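You operate a simulated robot arm through the tools that you are given. There is no shell and no other tool.

Carry out the task below with a simulated robot arm. There is one attempt and no reset: what you move stays moved.

TASK
Oil the wall cupboard's rusty hinge and work the door till it swings freely.
Fine: oiler back in the caddy, door shut. A coat counts when it lies all over at full strength: go over it till it gets no stronger.

It is judged by the outcome, as a careful person would: the job done as asked, and still so three seconds after it is handed in. It fails if anything else is knocked over, pushed out of place, dropped, spilled or broken.

THE ROBOT
A 7-joint arm with a three-finger gripper, fixed in place. Base frame: the origin is on the floor under the middle of its stand, x ahead of it, y to its left, z up. Lengths are in m, angles in degrees, forces in N, time in s.
It reaches about 1.342 m from its shoulder. Its first joint turns from -166.0 to 166.0 degrees. Payload 2.69 kg.
The tool frame sits at the grasp point between the pads (the TCP): z along the fingers, y along the line on which they close. The tips reach 0.03 m beyond it. The gripper opens to 0.128 m; its body begins 0.117 m behind the TCP.
Orientation is that of the tool frame in the base frame, as [roll, pitch, yaw] about the fixed x, y, z axes, in that order (R = Rz(yaw) Ry(pitch) Rx(roll)). With the fingers straight down and closing along the base's y, the tool's x points along the base's -x, its y along +y and its z along -z.

THE INTERFACE
- The arm moves only by the tool apply_moves. Its argument "steps" is text: rows parted by semicolons, each of 7 numbers parted by spaces: the turn, a rotation vector about the tool's x, y, z in units of 180 degrees (1.0 is 180 degrees), then the shift along the tool's x, y, z in units of 150 mm (1.0 is 150 mm), then the closure in counts, from 0 (fully open) to 255 (shut). In form: wx wy wz tx ty tz grip; .... A call has 1 to 20 rows; each row is the pose to reach, as a shift and turn from the pose commanded when the call began, along the tool's axes at that moment. A call with a number of a shift or a turn outside -1 to 1 is refused whole. Rows are played at 5 a second. More than 0.05 m and 8.6 degrees between two rows, or a gripper value outside its range, and nothing of the call is played. A pose out of reach is approached as far as the arm can. The call stops where the force on the tool passes 40 N (or 10 N more than at its start, if that is more) or the arm is blocked; 0.2 s more then pass. The fingers move at their own pace (about 0.127 m/s each) and stop on an object; they squeeze with about 37 N. The grip force told is the motor's: it shows also when the fingers shut on nothing. Time passes only in rows, and 0.2 s behind the last, so rows that repeat a pose let the fingers close. It gives the time, the measured TCP pose, the force on the tool (base axes), the opening and the grip force at its end, in the units of the frame above (readings bear some noise), with the torque about the TCP (base axes, N m) and any sound that the robot's microphone picked up.
- Cameras (640 x 400 px; columns grow to the right, rows downward): "scene" is fixed at [0.0523, 0.5002, 1.9093]; the picture's right is [-0.62, -0.79, 0.00], its down [-0.42, 0.33, -0.84] and it looks along [0.66, -0.52, -0.54] (base axes); focal length 319 px, centre (320, 200). "wrist" rides on the gripper at [0.058, 0.054, -0.131] in the tool frame; the picture's right is [-0.68, 0.74, 0.00], its down [-0.62, -0.57, -0.55] and it looks along [-0.40, -0.37, 0.84] (tool axes); focal length 234 px, centre (320, 200). There is no depth. A picture from a camera that has moved, and an enlarged one, comes with that camera's place and axes in the base frame and with its lens.
- grab_frame(camera): a new picture of that camera. No time passes.
- lift_body(by): moves the trunk up (or, below 0, down) by that many m; the arm rides with it, the base frame stays. It gives what a move gives, with no picture.
- zoom(camera, box): a new picture of the part [left, top, right, bottom] of that camera's present view, enlarged. No time passes.
- close_job(): hands the job in; it is judged then, once.

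Places have to be worked out from the pictures, the camera data and where the tool is seen. Open the gripper and draw the arm clear of the work before you hand the job in, unless the task says otherwise.

The tools are called after "Request:" as name(argument=value, ...) on one line, values as JSON. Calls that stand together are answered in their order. apply_moves: Moves the arm, as the interface text tells. Its arguments: {"type":"object","properties":{"steps":{"type":"string"}},"required":["steps"]} The other tools are called the same way: lift_body (by) moves the trunk up or down; grab_frame (camera) takes a picture; zoom (camera, box) takes an enlarged picture of a part of a camera's view; close_job () hands the job in.

At the start:

```text
time_s: 0.0
ee_pos: [0.654, -0.2443, 1.4366]
tool_rot: [-180.0, 0.0, -180.0]
force: [-0.5, -0.4, -1.0]
torque: [-0.01, -0.02, -0.01]
opening: 0.128
finger_force: 0.1
trunk travel left (down, up): [-0.15, 0.2]
```

scene: 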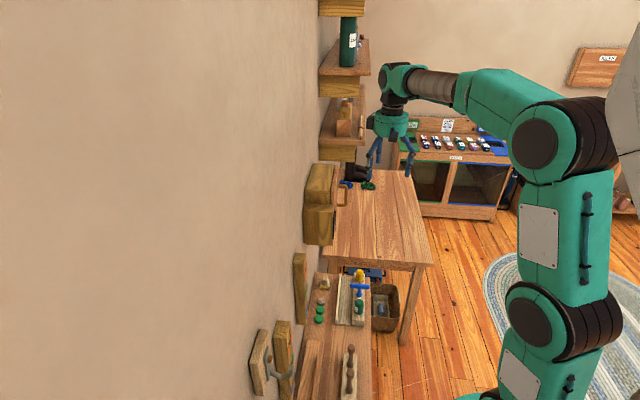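
wrist: 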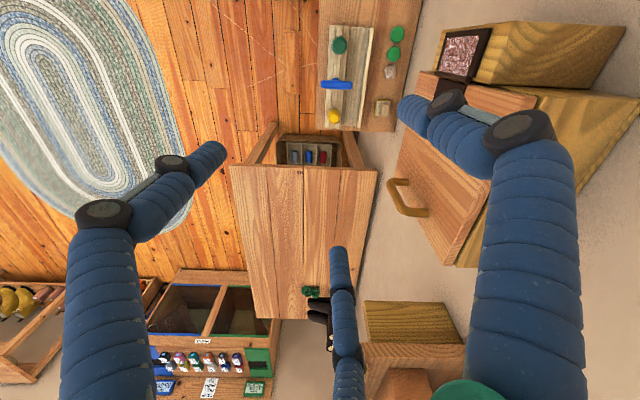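

I'll start by looking at the scene closely: the cupboard, its hinge and the caddy need to be found.

Request:
zoom(camera="scene", box=[280, 140, 440, 240])

Request:
zoom(camera="scene", box=[240, 240, 440, 400])

Request:
zoom(camera="wrist", box=[380, 0, 640, 300])

Request:
zoom(camera="wrist", box=[220, 100, 400, 220])

Request:
zoom(camera="wrist", box=[240, 230, 400, 350])

```text
4.00 times, centred on (360, 190) of scene
camera zoom: at [0.0523, 0.5002, 1.9093], right [-0.62, -0.79, 0.0], down [-0.42, 0.33, -0.84], along [0.66, -0.52, -0.54], focal length 1276 px, centre (160, 240)
```

zoom: 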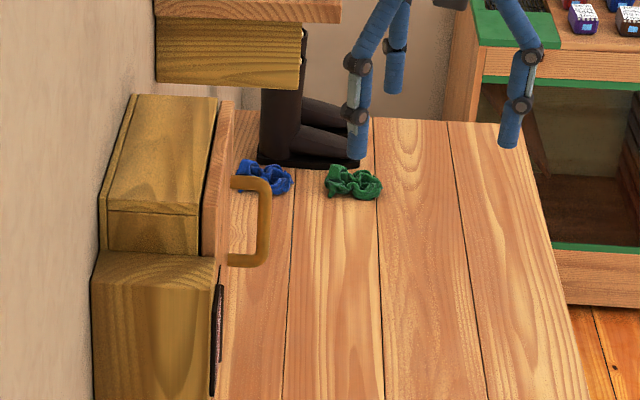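

```text
2.50 times, centred on (340, 320) of scene
camera zoom: at [0.0523, 0.5002, 1.9093], right [-0.62, -0.79, 0.0], down [-0.42, 0.33, -0.84], along [0.66, -0.52, -0.54], focal length 798 px, centre (270, -100)
```

zoom: 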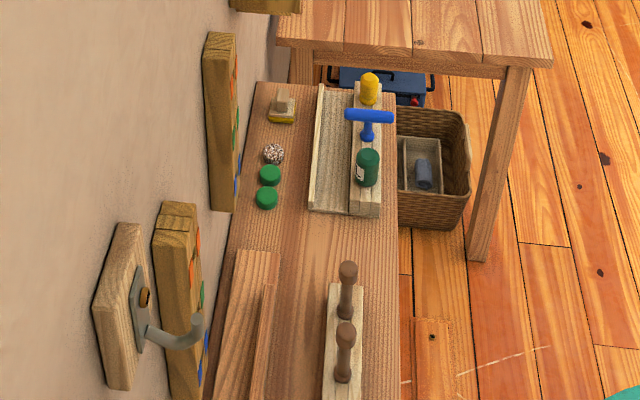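

```text
1.33 times, centred on (510, 150) of wrist
camera zoom: at [0.5949, -0.1909, 1.5682], right [0.68, 0.74, 0.0], down [0.62, -0.57, 0.55], along [0.4, -0.37, -0.84], focal length 312 px, centre (67, 267)
```

zoom: 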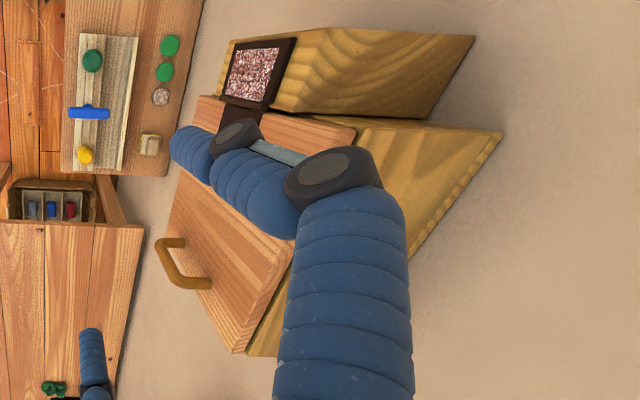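

```text
3.33 times, centred on (310, 160) of wrist
camera zoom: at [0.5949, -0.1909, 1.5682], right [0.68, 0.74, 0.0], down [0.62, -0.57, 0.55], along [0.4, -0.37, -0.84], focal length 781 px, centre (353, 333)
```

zoom: 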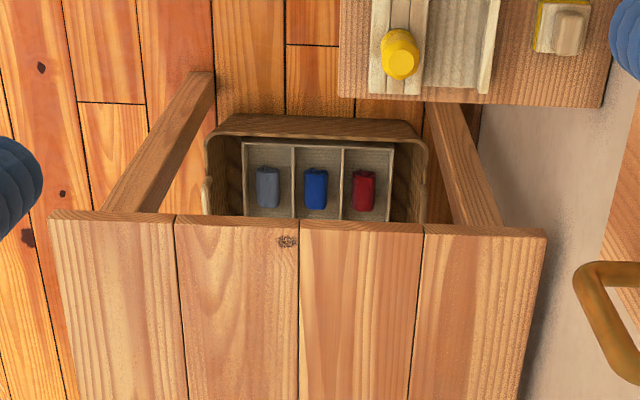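

```text
3.33 times, centred on (320, 290) of wrist
camera zoom: at [0.5949, -0.1909, 1.5682], right [0.68, 0.74, 0.0], down [0.62, -0.57, 0.55], along [0.4, -0.37, -0.84], focal length 781 px, centre (320, -100)
```

zoom: 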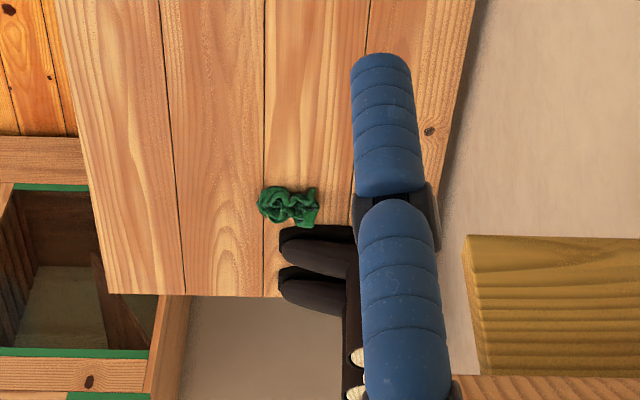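

The wall appears to run at about 45° to the base axes, with the cupboard, its door handle and a rust-speckled plate on it. I'll zoom in further on the plate, the basket, and the objects on the bench and shelves.

Request:
zoom(camera="wrist", box=[270, 120, 370, 180])

Request:
zoom(camera="wrist", box=[310, 10, 420, 140])

Request:
zoom(camera="wrist", box=[420, 10, 540, 130])

Request:
zoom(camera="scene", box=[310, 0, 380, 60])

Request:
zoom(camera="scene", box=[310, 60, 410, 160])

Request:
zoom(camera="scene", box=[340, 250, 420, 340])

Request:
zoom(camera="scene", box=[390, 100, 520, 180])

Request:
zoom(camera="wrist", box=[130, 260, 300, 400])

```text
6.40 times, centred on (320, 150) of wrist
camera zoom: at [0.5949, -0.1909, 1.5682], right [0.68, 0.74, 0.0], down [0.62, -0.57, 0.55], along [0.4, -0.37, -0.84], focal length 1499 px, centre (320, 520)
```

zoom: 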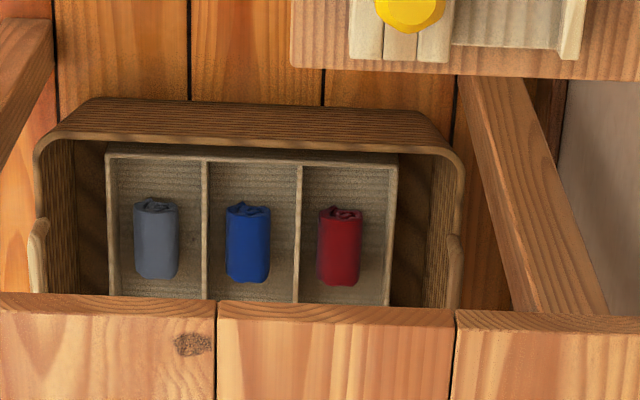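

```text
3.08 times, centred on (365, 75) of wrist
camera zoom: at [0.5949, -0.1909, 1.5682], right [0.68, 0.74, 0.0], down [0.62, -0.57, 0.55], along [0.4, -0.37, -0.84], focal length 720 px, centre (182, 585)
```

zoom: 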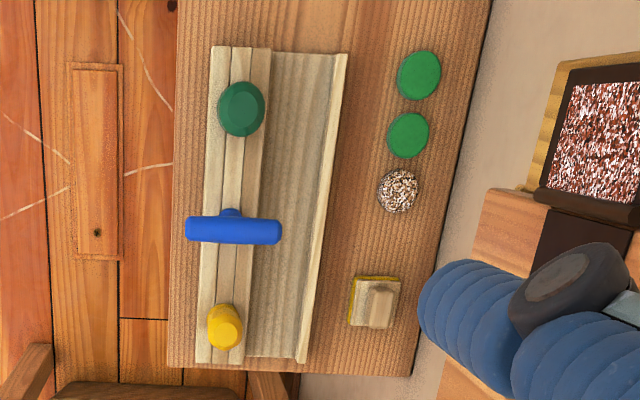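

```text
3.33 times, centred on (480, 70) of wrist
camera zoom: at [0.5949, -0.1909, 1.5682], right [0.68, 0.74, 0.0], down [0.62, -0.57, 0.55], along [0.4, -0.37, -0.84], focal length 781 px, centre (-213, 633)
```

zoom: 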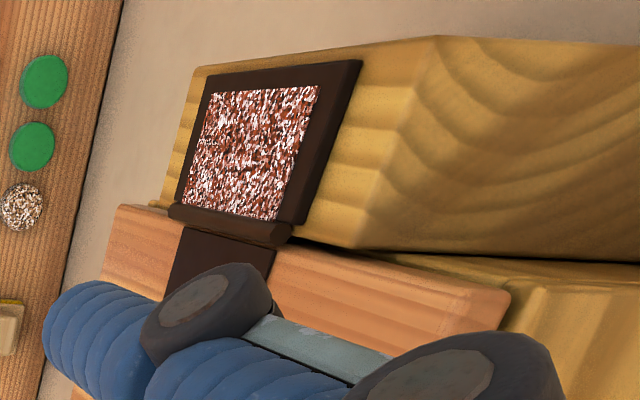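

```text
6.67 times, centred on (345, 30) of scene
camera zoom: at [0.0523, 0.5002, 1.9093], right [-0.62, -0.79, 0.0], down [-0.42, 0.33, -0.84], along [0.66, -0.52, -0.54], focal length 2127 px, centre (153, 1333)
```

zoom: 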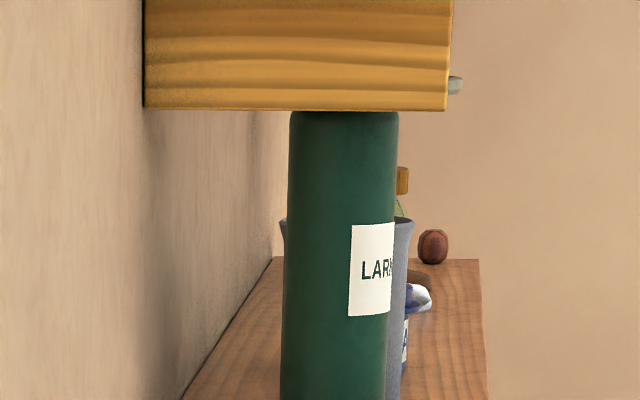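

```text
4.00 times, centred on (360, 110) of scene
camera zoom: at [0.0523, 0.5002, 1.9093], right [-0.62, -0.79, 0.0], down [-0.42, 0.33, -0.84], along [0.66, -0.52, -0.54], focal length 1276 px, centre (160, 560)
```

zoom: 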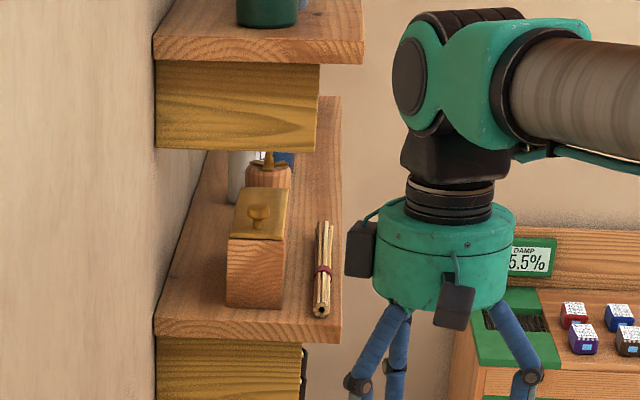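

```text
4.44 times, centred on (380, 295) of scene
camera zoom: at [0.0523, 0.5002, 1.9093], right [-0.62, -0.79, 0.0], down [-0.42, 0.33, -0.84], along [0.66, -0.52, -0.54], focal length 1418 px, centre (53, -222)
```

zoom: 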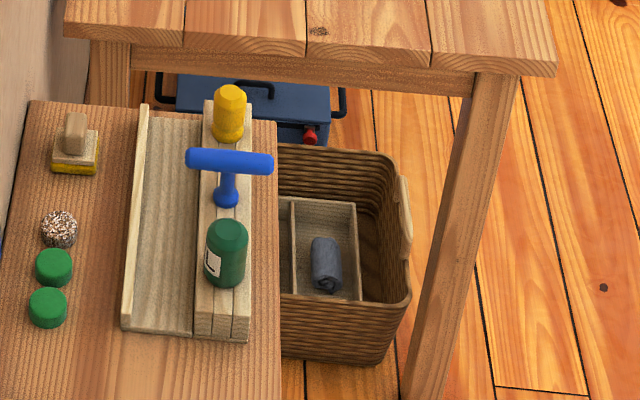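

```text
4.92 times, centred on (455, 140) of scene
camera zoom: at [0.0523, 0.5002, 1.9093], right [-0.62, -0.79, 0.0], down [-0.42, 0.33, -0.84], along [0.66, -0.52, -0.54], focal length 1570 px, centre (-345, 495)
```

zoom: 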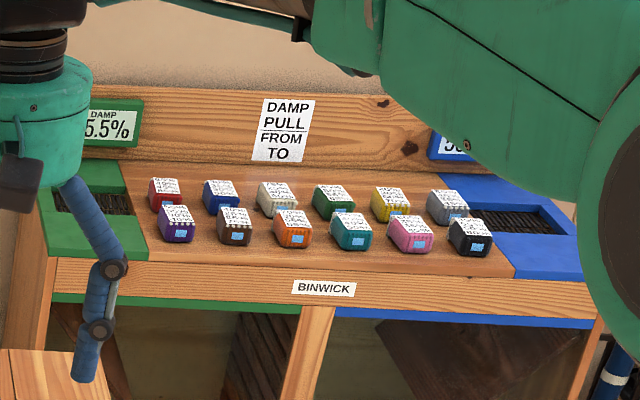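

```text
2.86 times, centred on (215, 330) of wrist
camera zoom: at [0.5949, -0.1909, 1.5682], right [0.68, 0.74, 0.0], down [0.62, -0.57, 0.55], along [0.4, -0.37, -0.84], focal length 669 px, centre (620, -171)
```

zoom: 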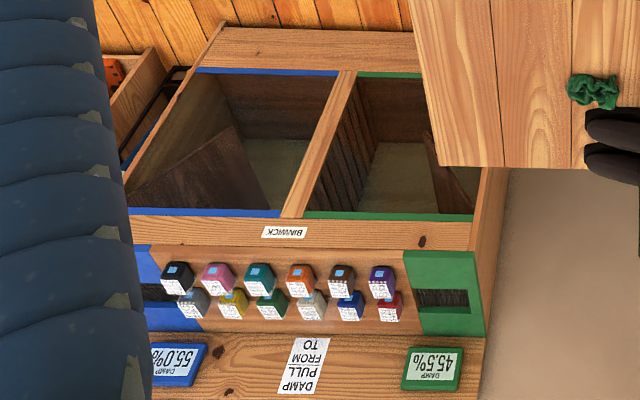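

The bench rack looks like the caddy, with a labelled green bottle, a blue T-shaped tool and a yellow item. I'll zoom in for labels and detail.

Request:
zoom(camera="scene", box=[372, 290, 402, 318])

Request:
zoom(camera="scene", box=[345, 262, 385, 330])

Request:
zoom(camera="wrist", box=[320, 20, 370, 130])

Request:
zoom(camera="scene", box=[300, 270, 345, 340])

Request:
zoom(camera="scene", box=[240, 300, 380, 400])

Request:
zoom(camera="scene", box=[295, 155, 355, 245])

```text
14.29 times, centred on (387, 304) of scene
camera zoom: at [0.0523, 0.5002, 1.9093], right [-0.62, -0.79, 0.0], down [-0.42, 0.33, -0.84], along [0.66, -0.52, -0.54], focal length 4557 px, centre (-637, -1286)
```

zoom: 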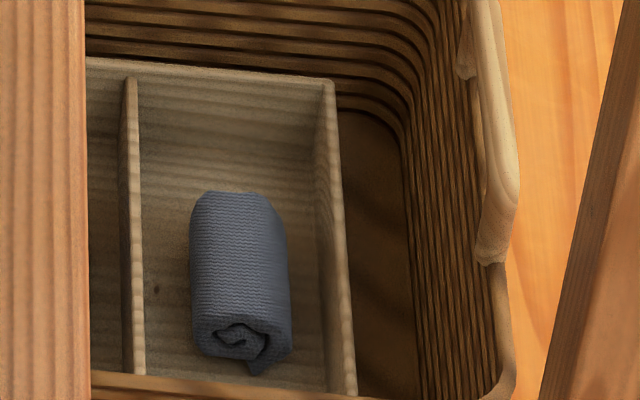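

```text
5.88 times, centred on (365, 296) of scene
camera zoom: at [0.0523, 0.5002, 1.9093], right [-0.62, -0.79, 0.0], down [-0.42, 0.33, -0.84], along [0.66, -0.52, -0.54], focal length 1876 px, centre (55, -365)
```

zoom: 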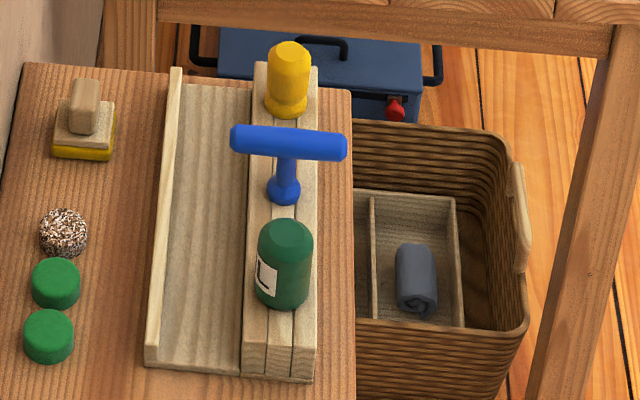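

```text
3.64 times, centred on (345, 75) of wrist
camera zoom: at [0.5949, -0.1909, 1.5682], right [0.68, 0.74, 0.0], down [0.62, -0.57, 0.55], along [0.4, -0.37, -0.84], focal length 852 px, centre (229, 654)
```

zoom: 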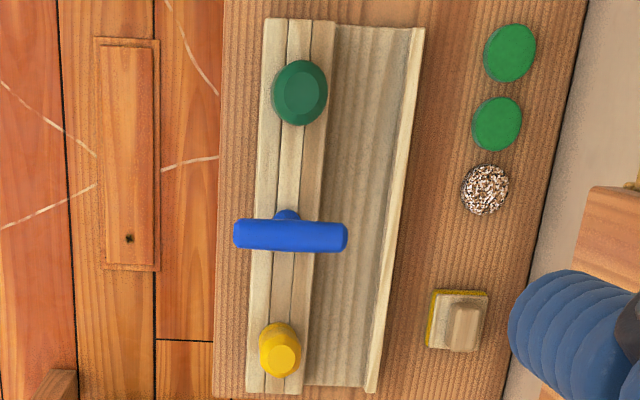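

```text
5.71 times, centred on (322, 305) of scene
camera zoom: at [0.0523, 0.5002, 1.9093], right [-0.62, -0.79, 0.0], down [-0.42, 0.33, -0.84], along [0.66, -0.52, -0.54], focal length 1823 px, centre (306, -400)
```

zoom: 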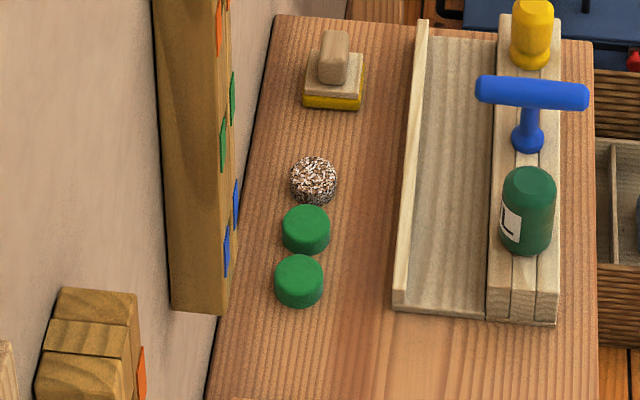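

```text
4.00 times, centred on (310, 350) of scene
camera zoom: at [0.0523, 0.5002, 1.9093], right [-0.62, -0.79, 0.0], down [-0.42, 0.33, -0.84], along [0.66, -0.52, -0.54], focal length 1276 px, centre (360, -400)
```

zoom: 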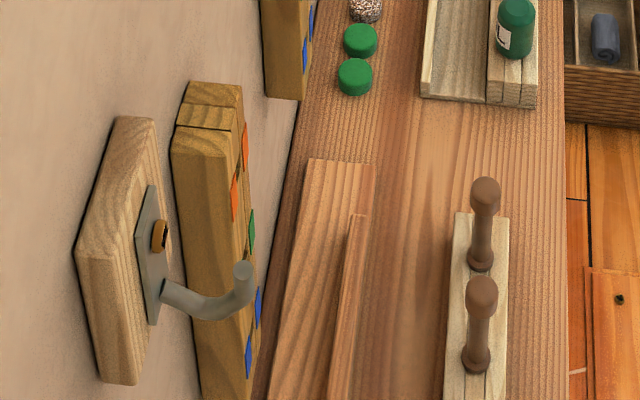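

```text
4.44 times, centred on (325, 200) of scene
camera zoom: at [0.0523, 0.5002, 1.9093], right [-0.62, -0.79, 0.0], down [-0.42, 0.33, -0.84], along [0.66, -0.52, -0.54], focal length 1418 px, centre (298, 200)
```

zoom: 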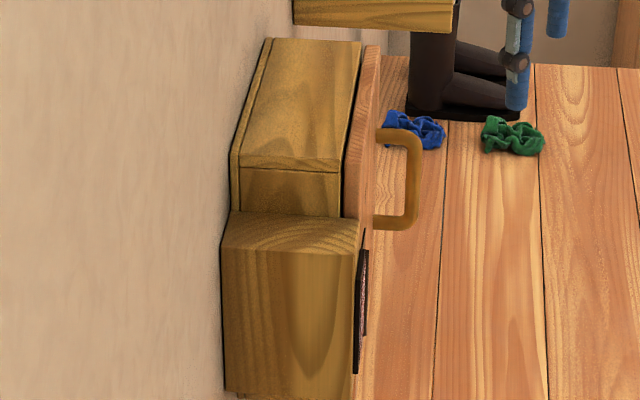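

The label's visible "L" suggests "OIL", so I take the green bottle in the bench caddy as the oiler, its top near (0.624, -0.150, 0.88). The rust patch is near (0.709, -0.077, 1.245) on a vertical face. I'll move back and down for a closer wrist view of the caddy, well clear of everything.

Request:
apply_moves(steps="0 0 0 0.15 0.16 0.1 0; 0 0 0 0.31 0.33 0.2 0; 0 0 0 0.46 0.5 0.35 0; 0 0 0 0.61 0.66 0.5 0; 0 0 0 0.77 0.83 0.7 0; 0 0 0 0.92 1.0 0.85 0; 0 0 0 0.92 1.0 1.0 0")

```text
time_s: 1.6
ee_pos: [0.5132, -0.0935, 1.2865]
tool_rot: [-180.0, 0.0, -179.9]
force: [-1.0, -0.6, 0.2]
torque: [-0.02, -0.05, 0.0]
opening: 0.1276
finger_force: 0.0
trunk travel left (down, up): [-0.15, 0.2]
```

The arm moved as commanded. Next I lower it another 0.15 m and look.

Request:
apply_moves(steps="0 0 0 0 0 0.25 0; 0 0 0 0 0 0.5 0; 0 0 0 0 0 0.75 0; 0 0 0 0 0 1.0 0")

Request:
grab_frame(camera="wrist")

Request:
grab_frame(camera="scene")

```text
time_s: 2.6
ee_pos: [0.5162, -0.0945, 1.1358]
tool_rot: [180.0, 0.1, 180.0]
force: [-0.1, -0.9, 0.7]
torque: [0.02, -0.03, 0.02]
opening: 0.1281
finger_force: 0.1
trunk travel left (down, up): [-0.15, 0.2]
```

```text
taken
camera wrist: at [0.4558, -0.0409, 1.2669], right [0.68, 0.74, 0.0], down [0.62, -0.57, 0.55], along [0.41, -0.37, -0.84], focal length 234 px, centre (320, 200)
```

wrist: 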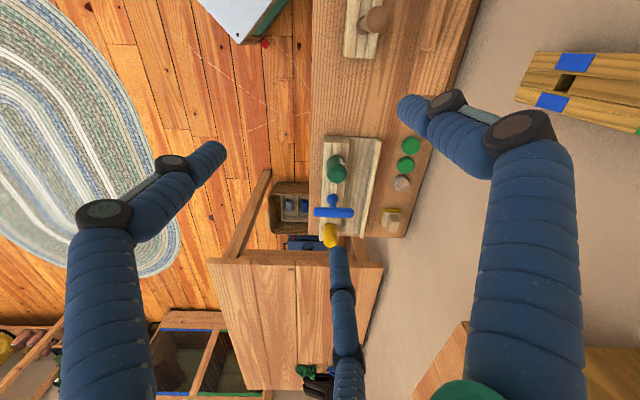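

```text
taken
```

scene: 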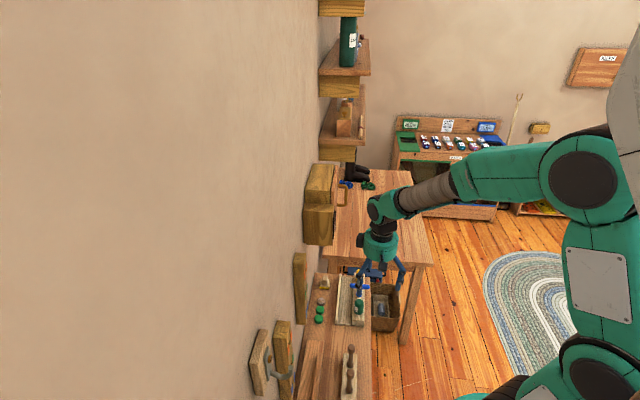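

The caddy is now in clear view. I'll zoom in on the bottle and the other tools.

Request:
zoom(camera="wrist", box=[300, 130, 430, 260])

Request:
zoom(camera="wrist", box=[310, 140, 370, 190])

Request:
zoom(camera="scene", box=[330, 270, 380, 330])

```text
3.08 times, centred on (365, 195) of wrist
camera zoom: at [0.4558, -0.0409, 1.2669], right [0.68, 0.74, 0.0], down [0.62, -0.57, 0.55], along [0.41, -0.37, -0.84], focal length 720 px, centre (182, 215)
```

zoom: 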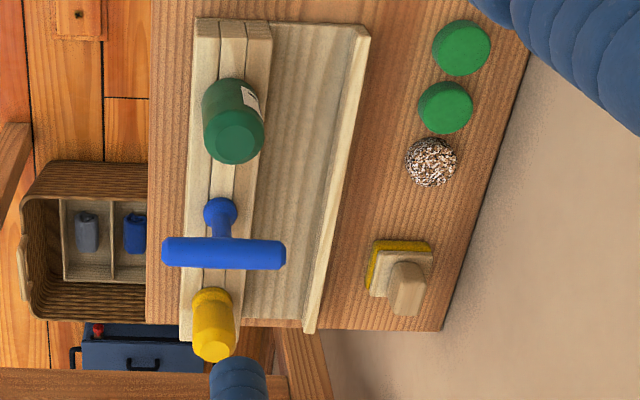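

```text
8.00 times, centred on (340, 165) of wrist
camera zoom: at [0.4558, -0.0409, 1.2669], right [0.68, 0.74, 0.0], down [0.62, -0.57, 0.55], along [0.41, -0.37, -0.84], focal length 1873 px, centre (160, 480)
```

zoom: 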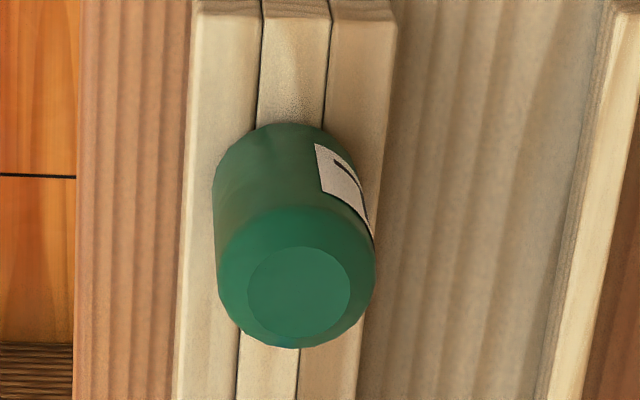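

```text
6.67 times, centred on (355, 300) of scene
camera zoom: at [0.0523, 0.5002, 1.9093], right [-0.62, -0.79, 0.0], down [-0.42, 0.33, -0.84], along [0.66, -0.52, -0.54], focal length 2127 px, centre (87, -467)
```

zoom: 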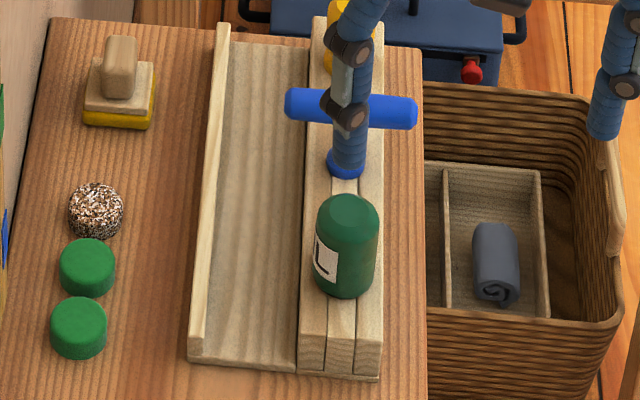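

The oiler's bottom end seems to sit in the caddy like the other tools, so I'll grasp it from above. I turn the gripper -45° about its axis so that no finger points at the blue T-handle, then look again.

Request:
apply_moves(steps="0 0 -0.042 0 0 0 0; 0 0 -0.084 0 0 0 0; 0 0 -0.126 0 0 0 0; 0 0 -0.168 0 0 0 0; 0 0 -0.21 0 0 0 0; 0 0 -0.25 0 0 0 0; 0 0 -0.25 0 0 0 0")

Request:
grab_frame(camera="wrist")

```text
time_s: 4.2
ee_pos: [0.5147, -0.0939, 1.1366]
tool_rot: [-180.0, 0.0, -135.0]
force: [-0.5, -0.2, -0.4]
torque: [0.03, 0.01, 0.03]
opening: 0.1281
finger_force: 0.1
trunk travel left (down, up): [-0.15, 0.2]
```

```text
taken
camera wrist: at [0.4355, -0.0986, 1.2675], right [-0.04, 1.0, 0.0], down [0.84, 0.04, 0.55], along [0.55, 0.02, -0.84], focal length 234 px, centre (320, 200)
```

wrist: 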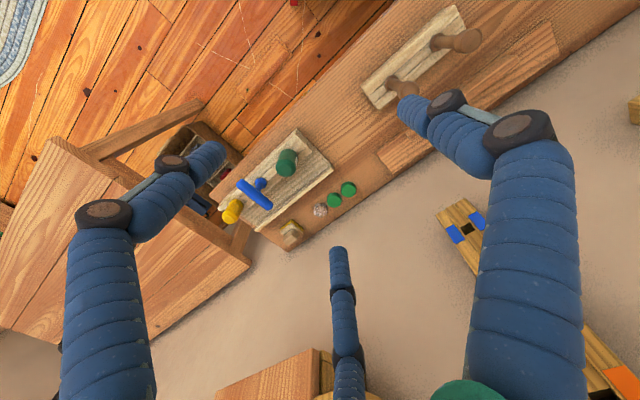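

Request:
zoom(camera="wrist", box=[210, 120, 370, 250])

Request:
zoom(camera="wrist", box=[260, 140, 310, 190])

```text
3.08 times, centred on (290, 185) of wrist
camera zoom: at [0.4355, -0.0986, 1.2675], right [-0.04, 1.0, 0.0], down [0.84, 0.04, 0.55], along [0.55, 0.02, -0.84], focal length 720 px, centre (412, 246)
```

zoom: 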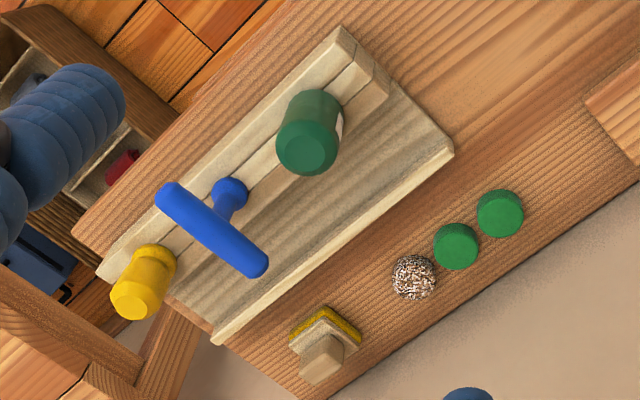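

```text
8.00 times, centred on (285, 165) of wrist
camera zoom: at [0.4355, -0.0986, 1.2675], right [-0.04, 1.0, 0.0], down [0.84, 0.04, 0.55], along [0.55, 0.02, -0.84], focal length 1873 px, centre (600, 480)
```

zoom: 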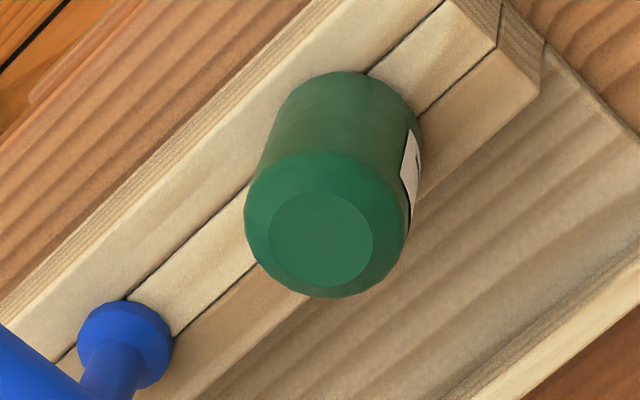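

Three rays agree on the bottle's axis at about (0.632, -0.157), with the top at z≈0.866 and a diameter near 0.04. I'll move above it with the fingers partly closed, stopping at z=1.0.

Request:
apply_moves(steps="0 0 0 -0.06 -0.21 0.0 40; 0 0 0 -0.125 -0.42 0.0 80; 0 0 0 -0.19 -0.63 0.1 80; 0 0 0 -0.251 -0.843 0.3 80; 0 0 0 -0.251 -0.843 0.6 80; 0 0 0 -0.251 -0.843 0.911 80; 0 0 0 -0.251 -0.843 0.911 80")

Request:
grab_frame(camera="wrist")

Request:
grab_frame(camera="scene")

```text
time_s: 5.8
ee_pos: [0.6327, -0.1568, 0.9989]
tool_rot: [179.9, 0.0, -135.0]
force: [0.3, 0.4, -0.5]
torque: [0.01, 0.06, 0.0]
opening: 0.0879
finger_force: 0.2
trunk travel left (down, up): [-0.15, 0.2]
```

```text
taken
camera wrist: at [0.5534, -0.1615, 1.1306], right [-0.04, 1.0, 0.0], down [0.84, 0.04, 0.55], along [0.55, 0.02, -0.84], focal length 234 px, centre (320, 200)
```

wrist: 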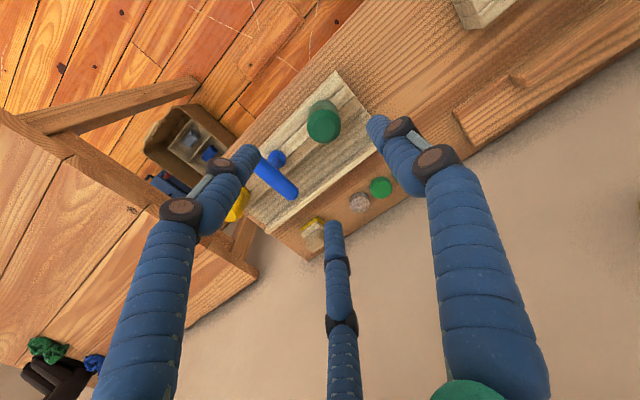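

```text
taken
```

scene: 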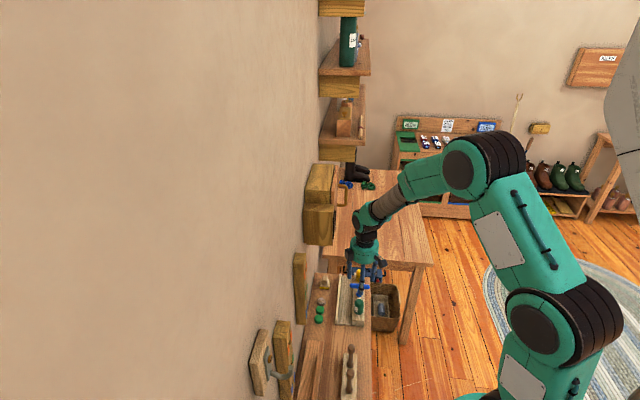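

Request:
zoom(camera="wrist", box=[270, 80, 370, 160])

Request:
zoom(camera="scene", box=[330, 230, 400, 330])

```text
5.00 times, centred on (320, 120) of wrist
camera zoom: at [0.5534, -0.1615, 1.1306], right [-0.04, 1.0, 0.0], down [0.84, 0.04, 0.55], along [0.55, 0.02, -0.84], focal length 1171 px, centre (320, 600)
```

zoom: 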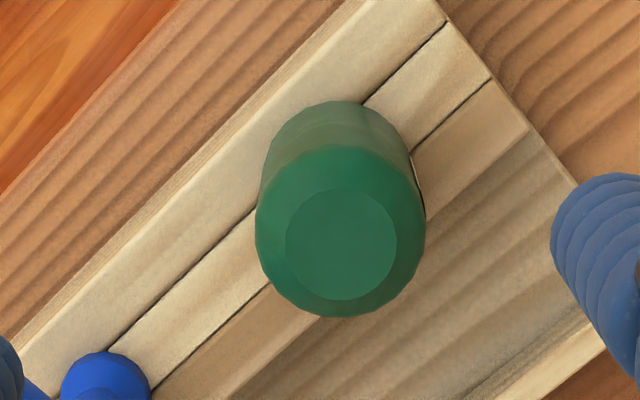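

```text
4.00 times, centred on (365, 280) of scene
camera zoom: at [0.0523, 0.5002, 1.9093], right [-0.62, -0.79, 0.0], down [-0.42, 0.33, -0.84], along [0.66, -0.52, -0.54], focal length 1276 px, centre (140, -120)
```

zoom: 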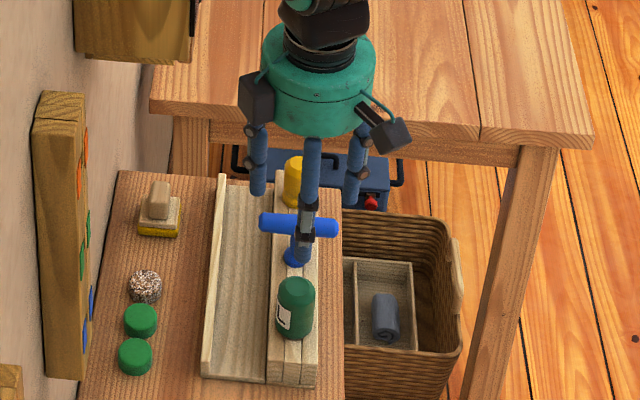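

The bottle's axis refines to about (0.631, -0.155), and the rail top is near z≈0.80-0.81. I'll descend part way with the small correction and check alignment.

Request:
apply_moves(steps="0 0 0 -0.005 0.014 0.15 80; 0 0 0 -0.005 0.014 0.35 80; 0 0 0 -0.005 0.014 0.55 80; 0 0 0 -0.005 0.014 0.55 80")

Request:
grab_frame(camera="wrist")

Request:
zoom(camera="scene", box=[330, 240, 400, 330])

```text
time_s: 6.8
ee_pos: [0.6319, -0.1549, 0.9167]
tool_rot: [-180.0, 0.0, -135.0]
force: [-0.2, -0.4, -0.4]
torque: [0.02, 0.04, -0.04]
opening: 0.0877
finger_force: 0.1
trunk travel left (down, up): [-0.15, 0.2]
```

```text
taken
camera wrist: at [0.5521, -0.1591, 1.0476], right [-0.04, 1.0, 0.0], down [0.84, 0.04, 0.55], along [0.55, 0.02, -0.84], focal length 234 px, centre (320, 200)
```

wrist: 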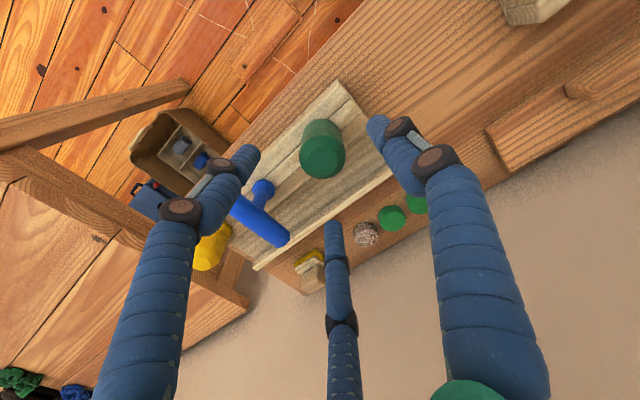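

```text
4.44 times, centred on (365, 285) of scene
camera zoom: at [0.0523, 0.5002, 1.9093], right [-0.62, -0.79, 0.0], down [-0.42, 0.33, -0.84], along [0.66, -0.52, -0.54], focal length 1418 px, centre (120, -178)
```

zoom: 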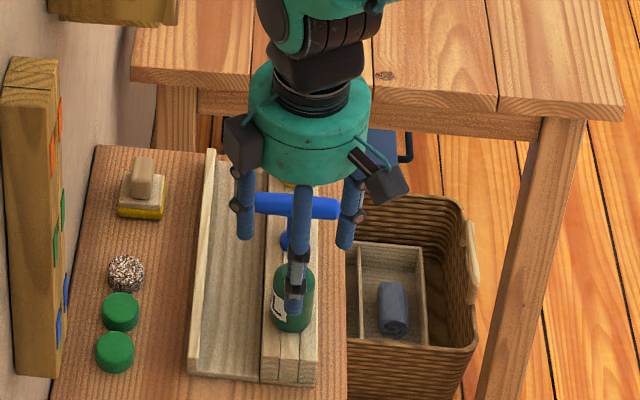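

Alignment looks good, with clear gaps to the T-handle. I'll descend to z≈0.85.

Request:
apply_moves(steps="0 0 0 0 0 0.15 80; 0 0 0 0 0 0.3 80; 0 0 0 0 0 0.44 80; 0 0 0 0 0 0.44 80")

Request:
grab_frame(camera="wrist")

Request:
zoom(camera="scene", box=[330, 240, 400, 330])

```text
time_s: 7.8
ee_pos: [0.6326, -0.1546, 0.8494]
tool_rot: [-179.9, 0.1, -135.0]
force: [0.6, -1.1, 0.3]
torque: [-0.02, -0.02, 0.04]
opening: 0.0876
finger_force: 0.1
trunk travel left (down, up): [-0.15, 0.2]
```

```text
taken
camera wrist: at [0.552, -0.1594, 0.9813], right [-0.04, 1.0, 0.0], down [0.84, 0.04, 0.55], along [0.55, 0.02, -0.84], focal length 234 px, centre (320, 200)
```

wrist: 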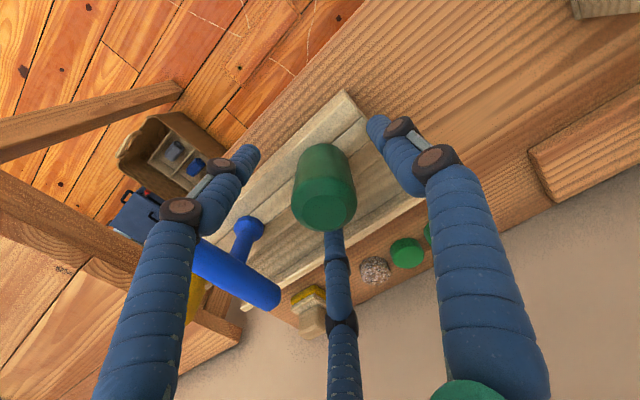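

```text
4.44 times, centred on (365, 285) of scene
camera zoom: at [0.0523, 0.5002, 1.9093], right [-0.62, -0.79, 0.0], down [-0.42, 0.33, -0.84], along [0.66, -0.52, -0.54], focal length 1418 px, centre (120, -178)
```

zoom: 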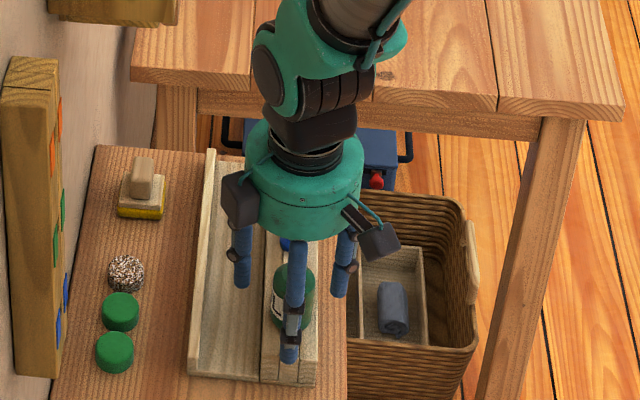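

The bottle stands centred between the fingers, so I close the gripper on it in place.

Request:
apply_moves(steps="0 0 0 0 0 0 130; 0 0 0 0 0 0 180; 0 0 0 0 0 0 230; 0 0 0 0 0 0 255; 0 0 0 0 0 0 255; 0 0 0 0 0 0 255")

Request:
grab_frame(camera="wrist")

```text
time_s: 9.2
ee_pos: [0.6301, -0.1549, 0.8498]
tool_rot: [-180.0, 0.0, -135.0]
force: [-2.8, 2.6, 0.0]
torque: [0.05, 0.07, 0.03]
opening: 0.0357
finger_force: 37.0
trunk travel left (down, up): [-0.15, 0.2]
```

```text
taken
camera wrist: at [0.5515, -0.1592, 0.9815], right [-0.04, 1.0, 0.0], down [0.84, 0.04, 0.55], along [0.55, 0.02, -0.84], focal length 234 px, centre (320, 200)
```

wrist: 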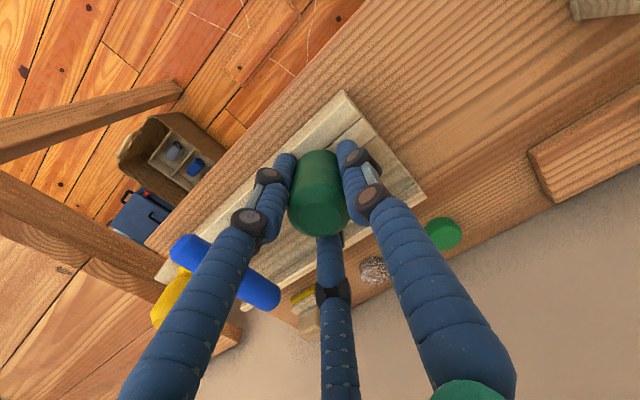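

The gripper holds the bottle at an opening of 0.036 with 37 N. I'll lift slowly and watch the forces.

Request:
apply_moves(steps="0 0 0 0 0 -0.07 255; 0 0 0 0 0 -0.14 255; 0 0 0 0 0 -0.22 255; 0 0 0 0 0 -0.3 255; 0 0 0 0 0 -0.4 255; 0 0 0 0 0 -0.5 255")

Request:
grab_frame(camera="wrist")

Request:
zoom(camera="scene", box=[330, 240, 400, 330])

```text
time_s: 10.6
ee_pos: [0.6315, -0.153, 0.927]
tool_rot: [180.0, 0.0, -135.0]
force: [-0.4, 0.3, -1.4]
torque: [0.0, 0.0, 0.02]
opening: 0.0363
finger_force: 36.7
trunk travel left (down, up): [-0.15, 0.2]
```

```text
taken
camera wrist: at [0.5522, -0.158, 1.0581], right [-0.04, 1.0, 0.0], down [0.84, 0.04, 0.55], along [0.55, 0.02, -0.84], focal length 234 px, centre (320, 200)
```

wrist: 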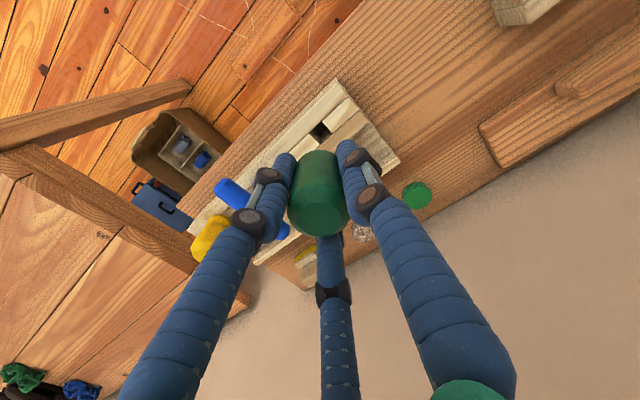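

```text
4.44 times, centred on (365, 285) of scene
camera zoom: at [0.0523, 0.5002, 1.9093], right [-0.62, -0.79, 0.0], down [-0.42, 0.33, -0.84], along [0.66, -0.52, -0.54], focal length 1418 px, centre (120, -178)
```

zoom: 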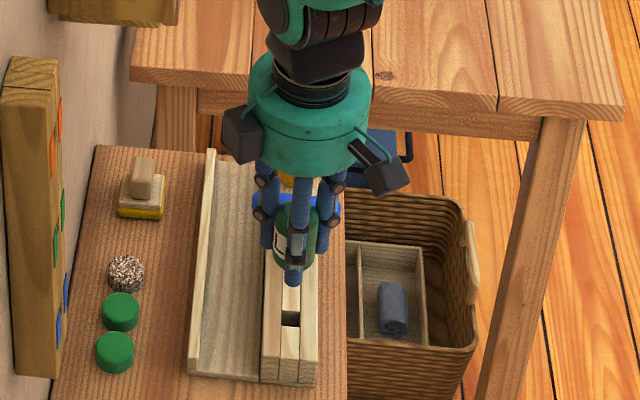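

The bottle came out of a hole in the caddy's middle rail. I'll lift further to see its lower end.

Request:
apply_moves(steps="0 0 0 0 0 -0.2 255; 0 0 0 0 0 -0.4 255; 0 0 0 0 0 -0.6 255; 0 0 0 0 0 -0.8 255; 0 0 0 0 0 -1.0 255")

Request:
grab_frame(camera="wrist")

Request:
zoom(camera="scene", box=[330, 200, 420, 300])

Request:
zoom(camera="scene", box=[345, 240, 385, 275])

```text
time_s: 11.8
ee_pos: [0.6318, -0.1558, 1.0781]
tool_rot: [180.0, 0.1, -134.9]
force: [-0.3, 0.8, -1.0]
torque: [0.01, 0.04, 0.02]
opening: 0.0359
finger_force: 37.1
trunk travel left (down, up): [-0.15, 0.2]
```

```text
taken
camera wrist: at [0.5517, -0.1596, 1.2084], right [-0.04, 1.0, 0.0], down [0.84, 0.04, 0.55], along [0.55, 0.02, -0.84], focal length 234 px, centre (320, 200)
```

wrist: 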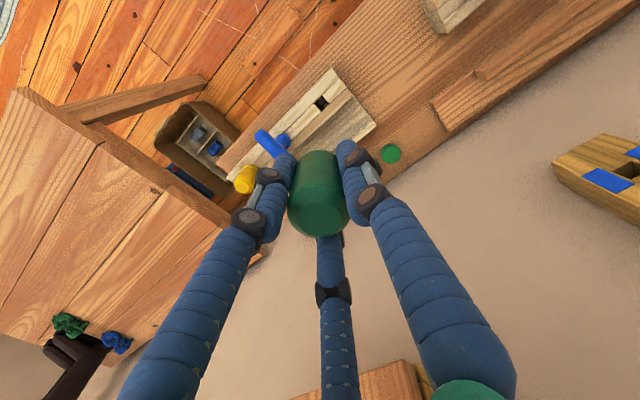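

```text
4.00 times, centred on (375, 250) of scene
camera zoom: at [0.0523, 0.5002, 1.9093], right [-0.62, -0.79, 0.0], down [-0.42, 0.33, -0.84], along [0.66, -0.52, -0.54], focal length 1276 px, centre (100, 0)
```

zoom: 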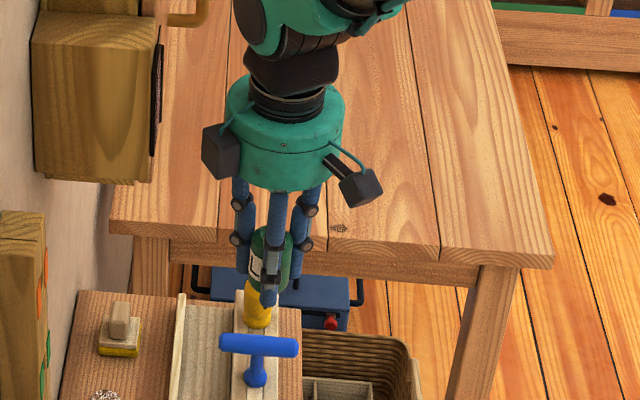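

```text
11.43 times, centred on (365, 258) of scene
camera zoom: at [0.0523, 0.5002, 1.9093], right [-0.62, -0.79, 0.0], down [-0.42, 0.33, -0.84], along [0.66, -0.52, -0.54], focal length 3646 px, centre (-194, -457)
```

zoom: 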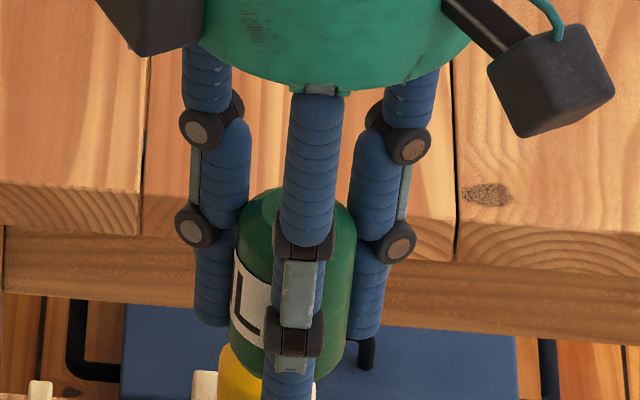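

The finger hides the nozzle from here. I'll back away from the wall and rise, tilting the gripper until the fingers point horizontally at the wall, so the scene camera can see the nozzle from the side.

Request:
apply_moves(steps="0 0 0 0.15 0 -0.1 255; 0 0 0 0.3 0 -0.2 255; 0 -0.042 0 0.45 0 -0.3 255; 0 -0.084 0 0.58 0 -0.4 255; 0 -0.126 0 0.58 0 -0.5 255; 0 -0.168 0 0.58 0 -0.6 255; 0 -0.21 0 0.58 0 -0.7 255; 0 -0.25 0 0.58 0 -0.8 255; 0 -0.25 0 0.58 0 -0.8 255")

Request:
grab_frame(camera="scene")

Request:
grab_frame(camera="wrist")

```text
time_s: 13.8
ee_pos: [0.5692, -0.2173, 1.1959]
tool_rot: [-179.9, 45.2, -135.0]
force: [0.1, 0.3, -1.4]
torque: [0.01, 0.0, -0.01]
opening: 0.036
finger_force: 37.0
trunk travel left (down, up): [-0.15, 0.2]
```

```text
taken
```

scene: 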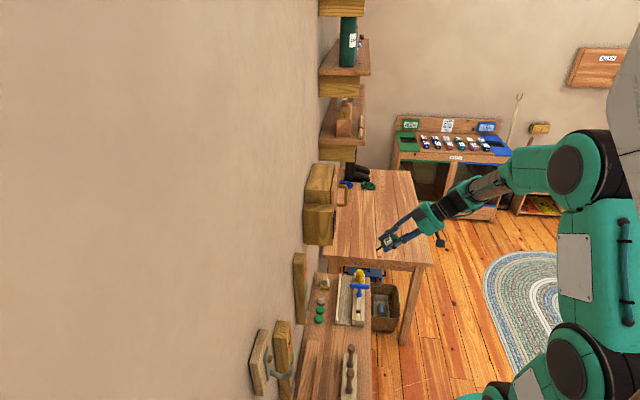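

```text
taken
camera wrist: at [0.4358, -0.2741, 1.2482], right [-0.18, 0.86, 0.48], down [0.43, -0.37, 0.82], along [0.88, 0.36, -0.3], focal length 234 px, centre (320, 200)
```

wrist: 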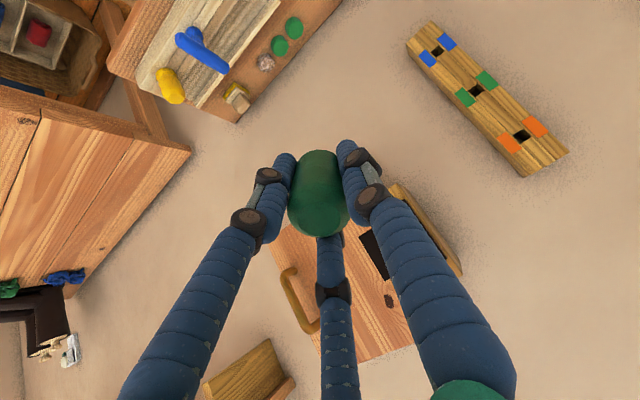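

Request:
zoom(camera="scene", box=[365, 210, 425, 270])

Request:
zoom(camera="scene", box=[372, 232, 400, 258])

```text
6.67 times, centred on (395, 240) of scene
camera zoom: at [0.0523, 0.5002, 1.9093], right [-0.62, -0.79, 0.0], down [-0.42, 0.33, -0.84], along [0.66, -0.52, -0.54], focal length 2127 px, centre (-180, -67)
```

zoom: 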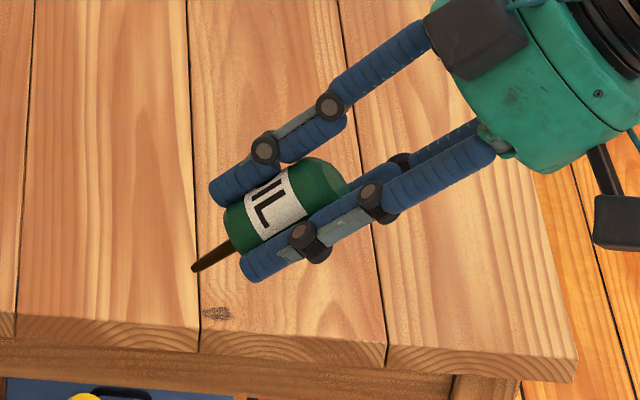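

```text
15.38 times, centred on (386, 245) of scene
camera zoom: at [0.0523, 0.5002, 1.9093], right [-0.62, -0.79, 0.0], down [-0.42, 0.33, -0.84], along [0.66, -0.52, -0.54], focal length 4908 px, centre (-695, -492)
```

zoom: 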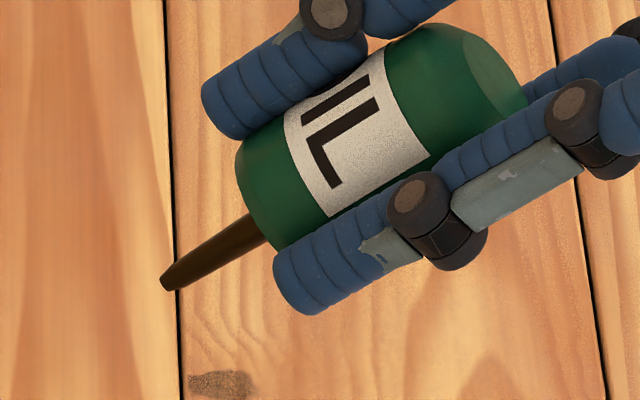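

The label reads "OIL", and a conical nozzle points out along the tool axis with its tip about 0.066 m beyond the TCP. I'll level the tool so it points at the wall, at the hinge's height but still well back.

Request:
apply_moves(steps="0 -0.042 0 -0.04 0 -0.04 255; 0 -0.084 0 -0.08 0 -0.08 255; 0 -0.126 0 -0.12 0 -0.12 255; 0 -0.168 0 -0.16 0 -0.16 255; 0 -0.21 0 -0.2 0 -0.2 255; 0 -0.25 0 -0.224 0 -0.224 255; 0 -0.25 0 -0.224 0 -0.224 255")

Request:
grab_frame(camera="scene")

Request:
grab_frame(camera="wrist")

```text
time_s: 15.4
ee_pos: [0.5703, -0.2161, 1.2441]
tool_rot: [-6.6, 89.8, 38.3]
force: [0.3, -0.2, -1.1]
torque: [0.02, -0.03, 0.05]
opening: 0.036
finger_force: 37.3
trunk travel left (down, up): [-0.15, 0.2]
```

```text
taken
```

scene: 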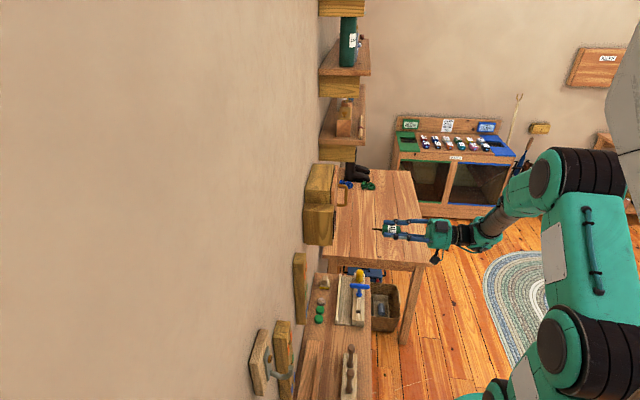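

```text
taken
camera wrist: at [0.4391, -0.2721, 1.1862], right [-0.52, 0.52, 0.68], down [0.01, -0.79, 0.62], along [0.85, 0.33, 0.41], focal length 234 px, centre (320, 200)
```

wrist: 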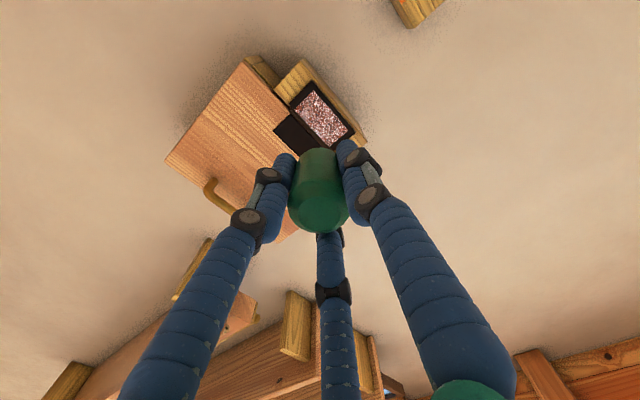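

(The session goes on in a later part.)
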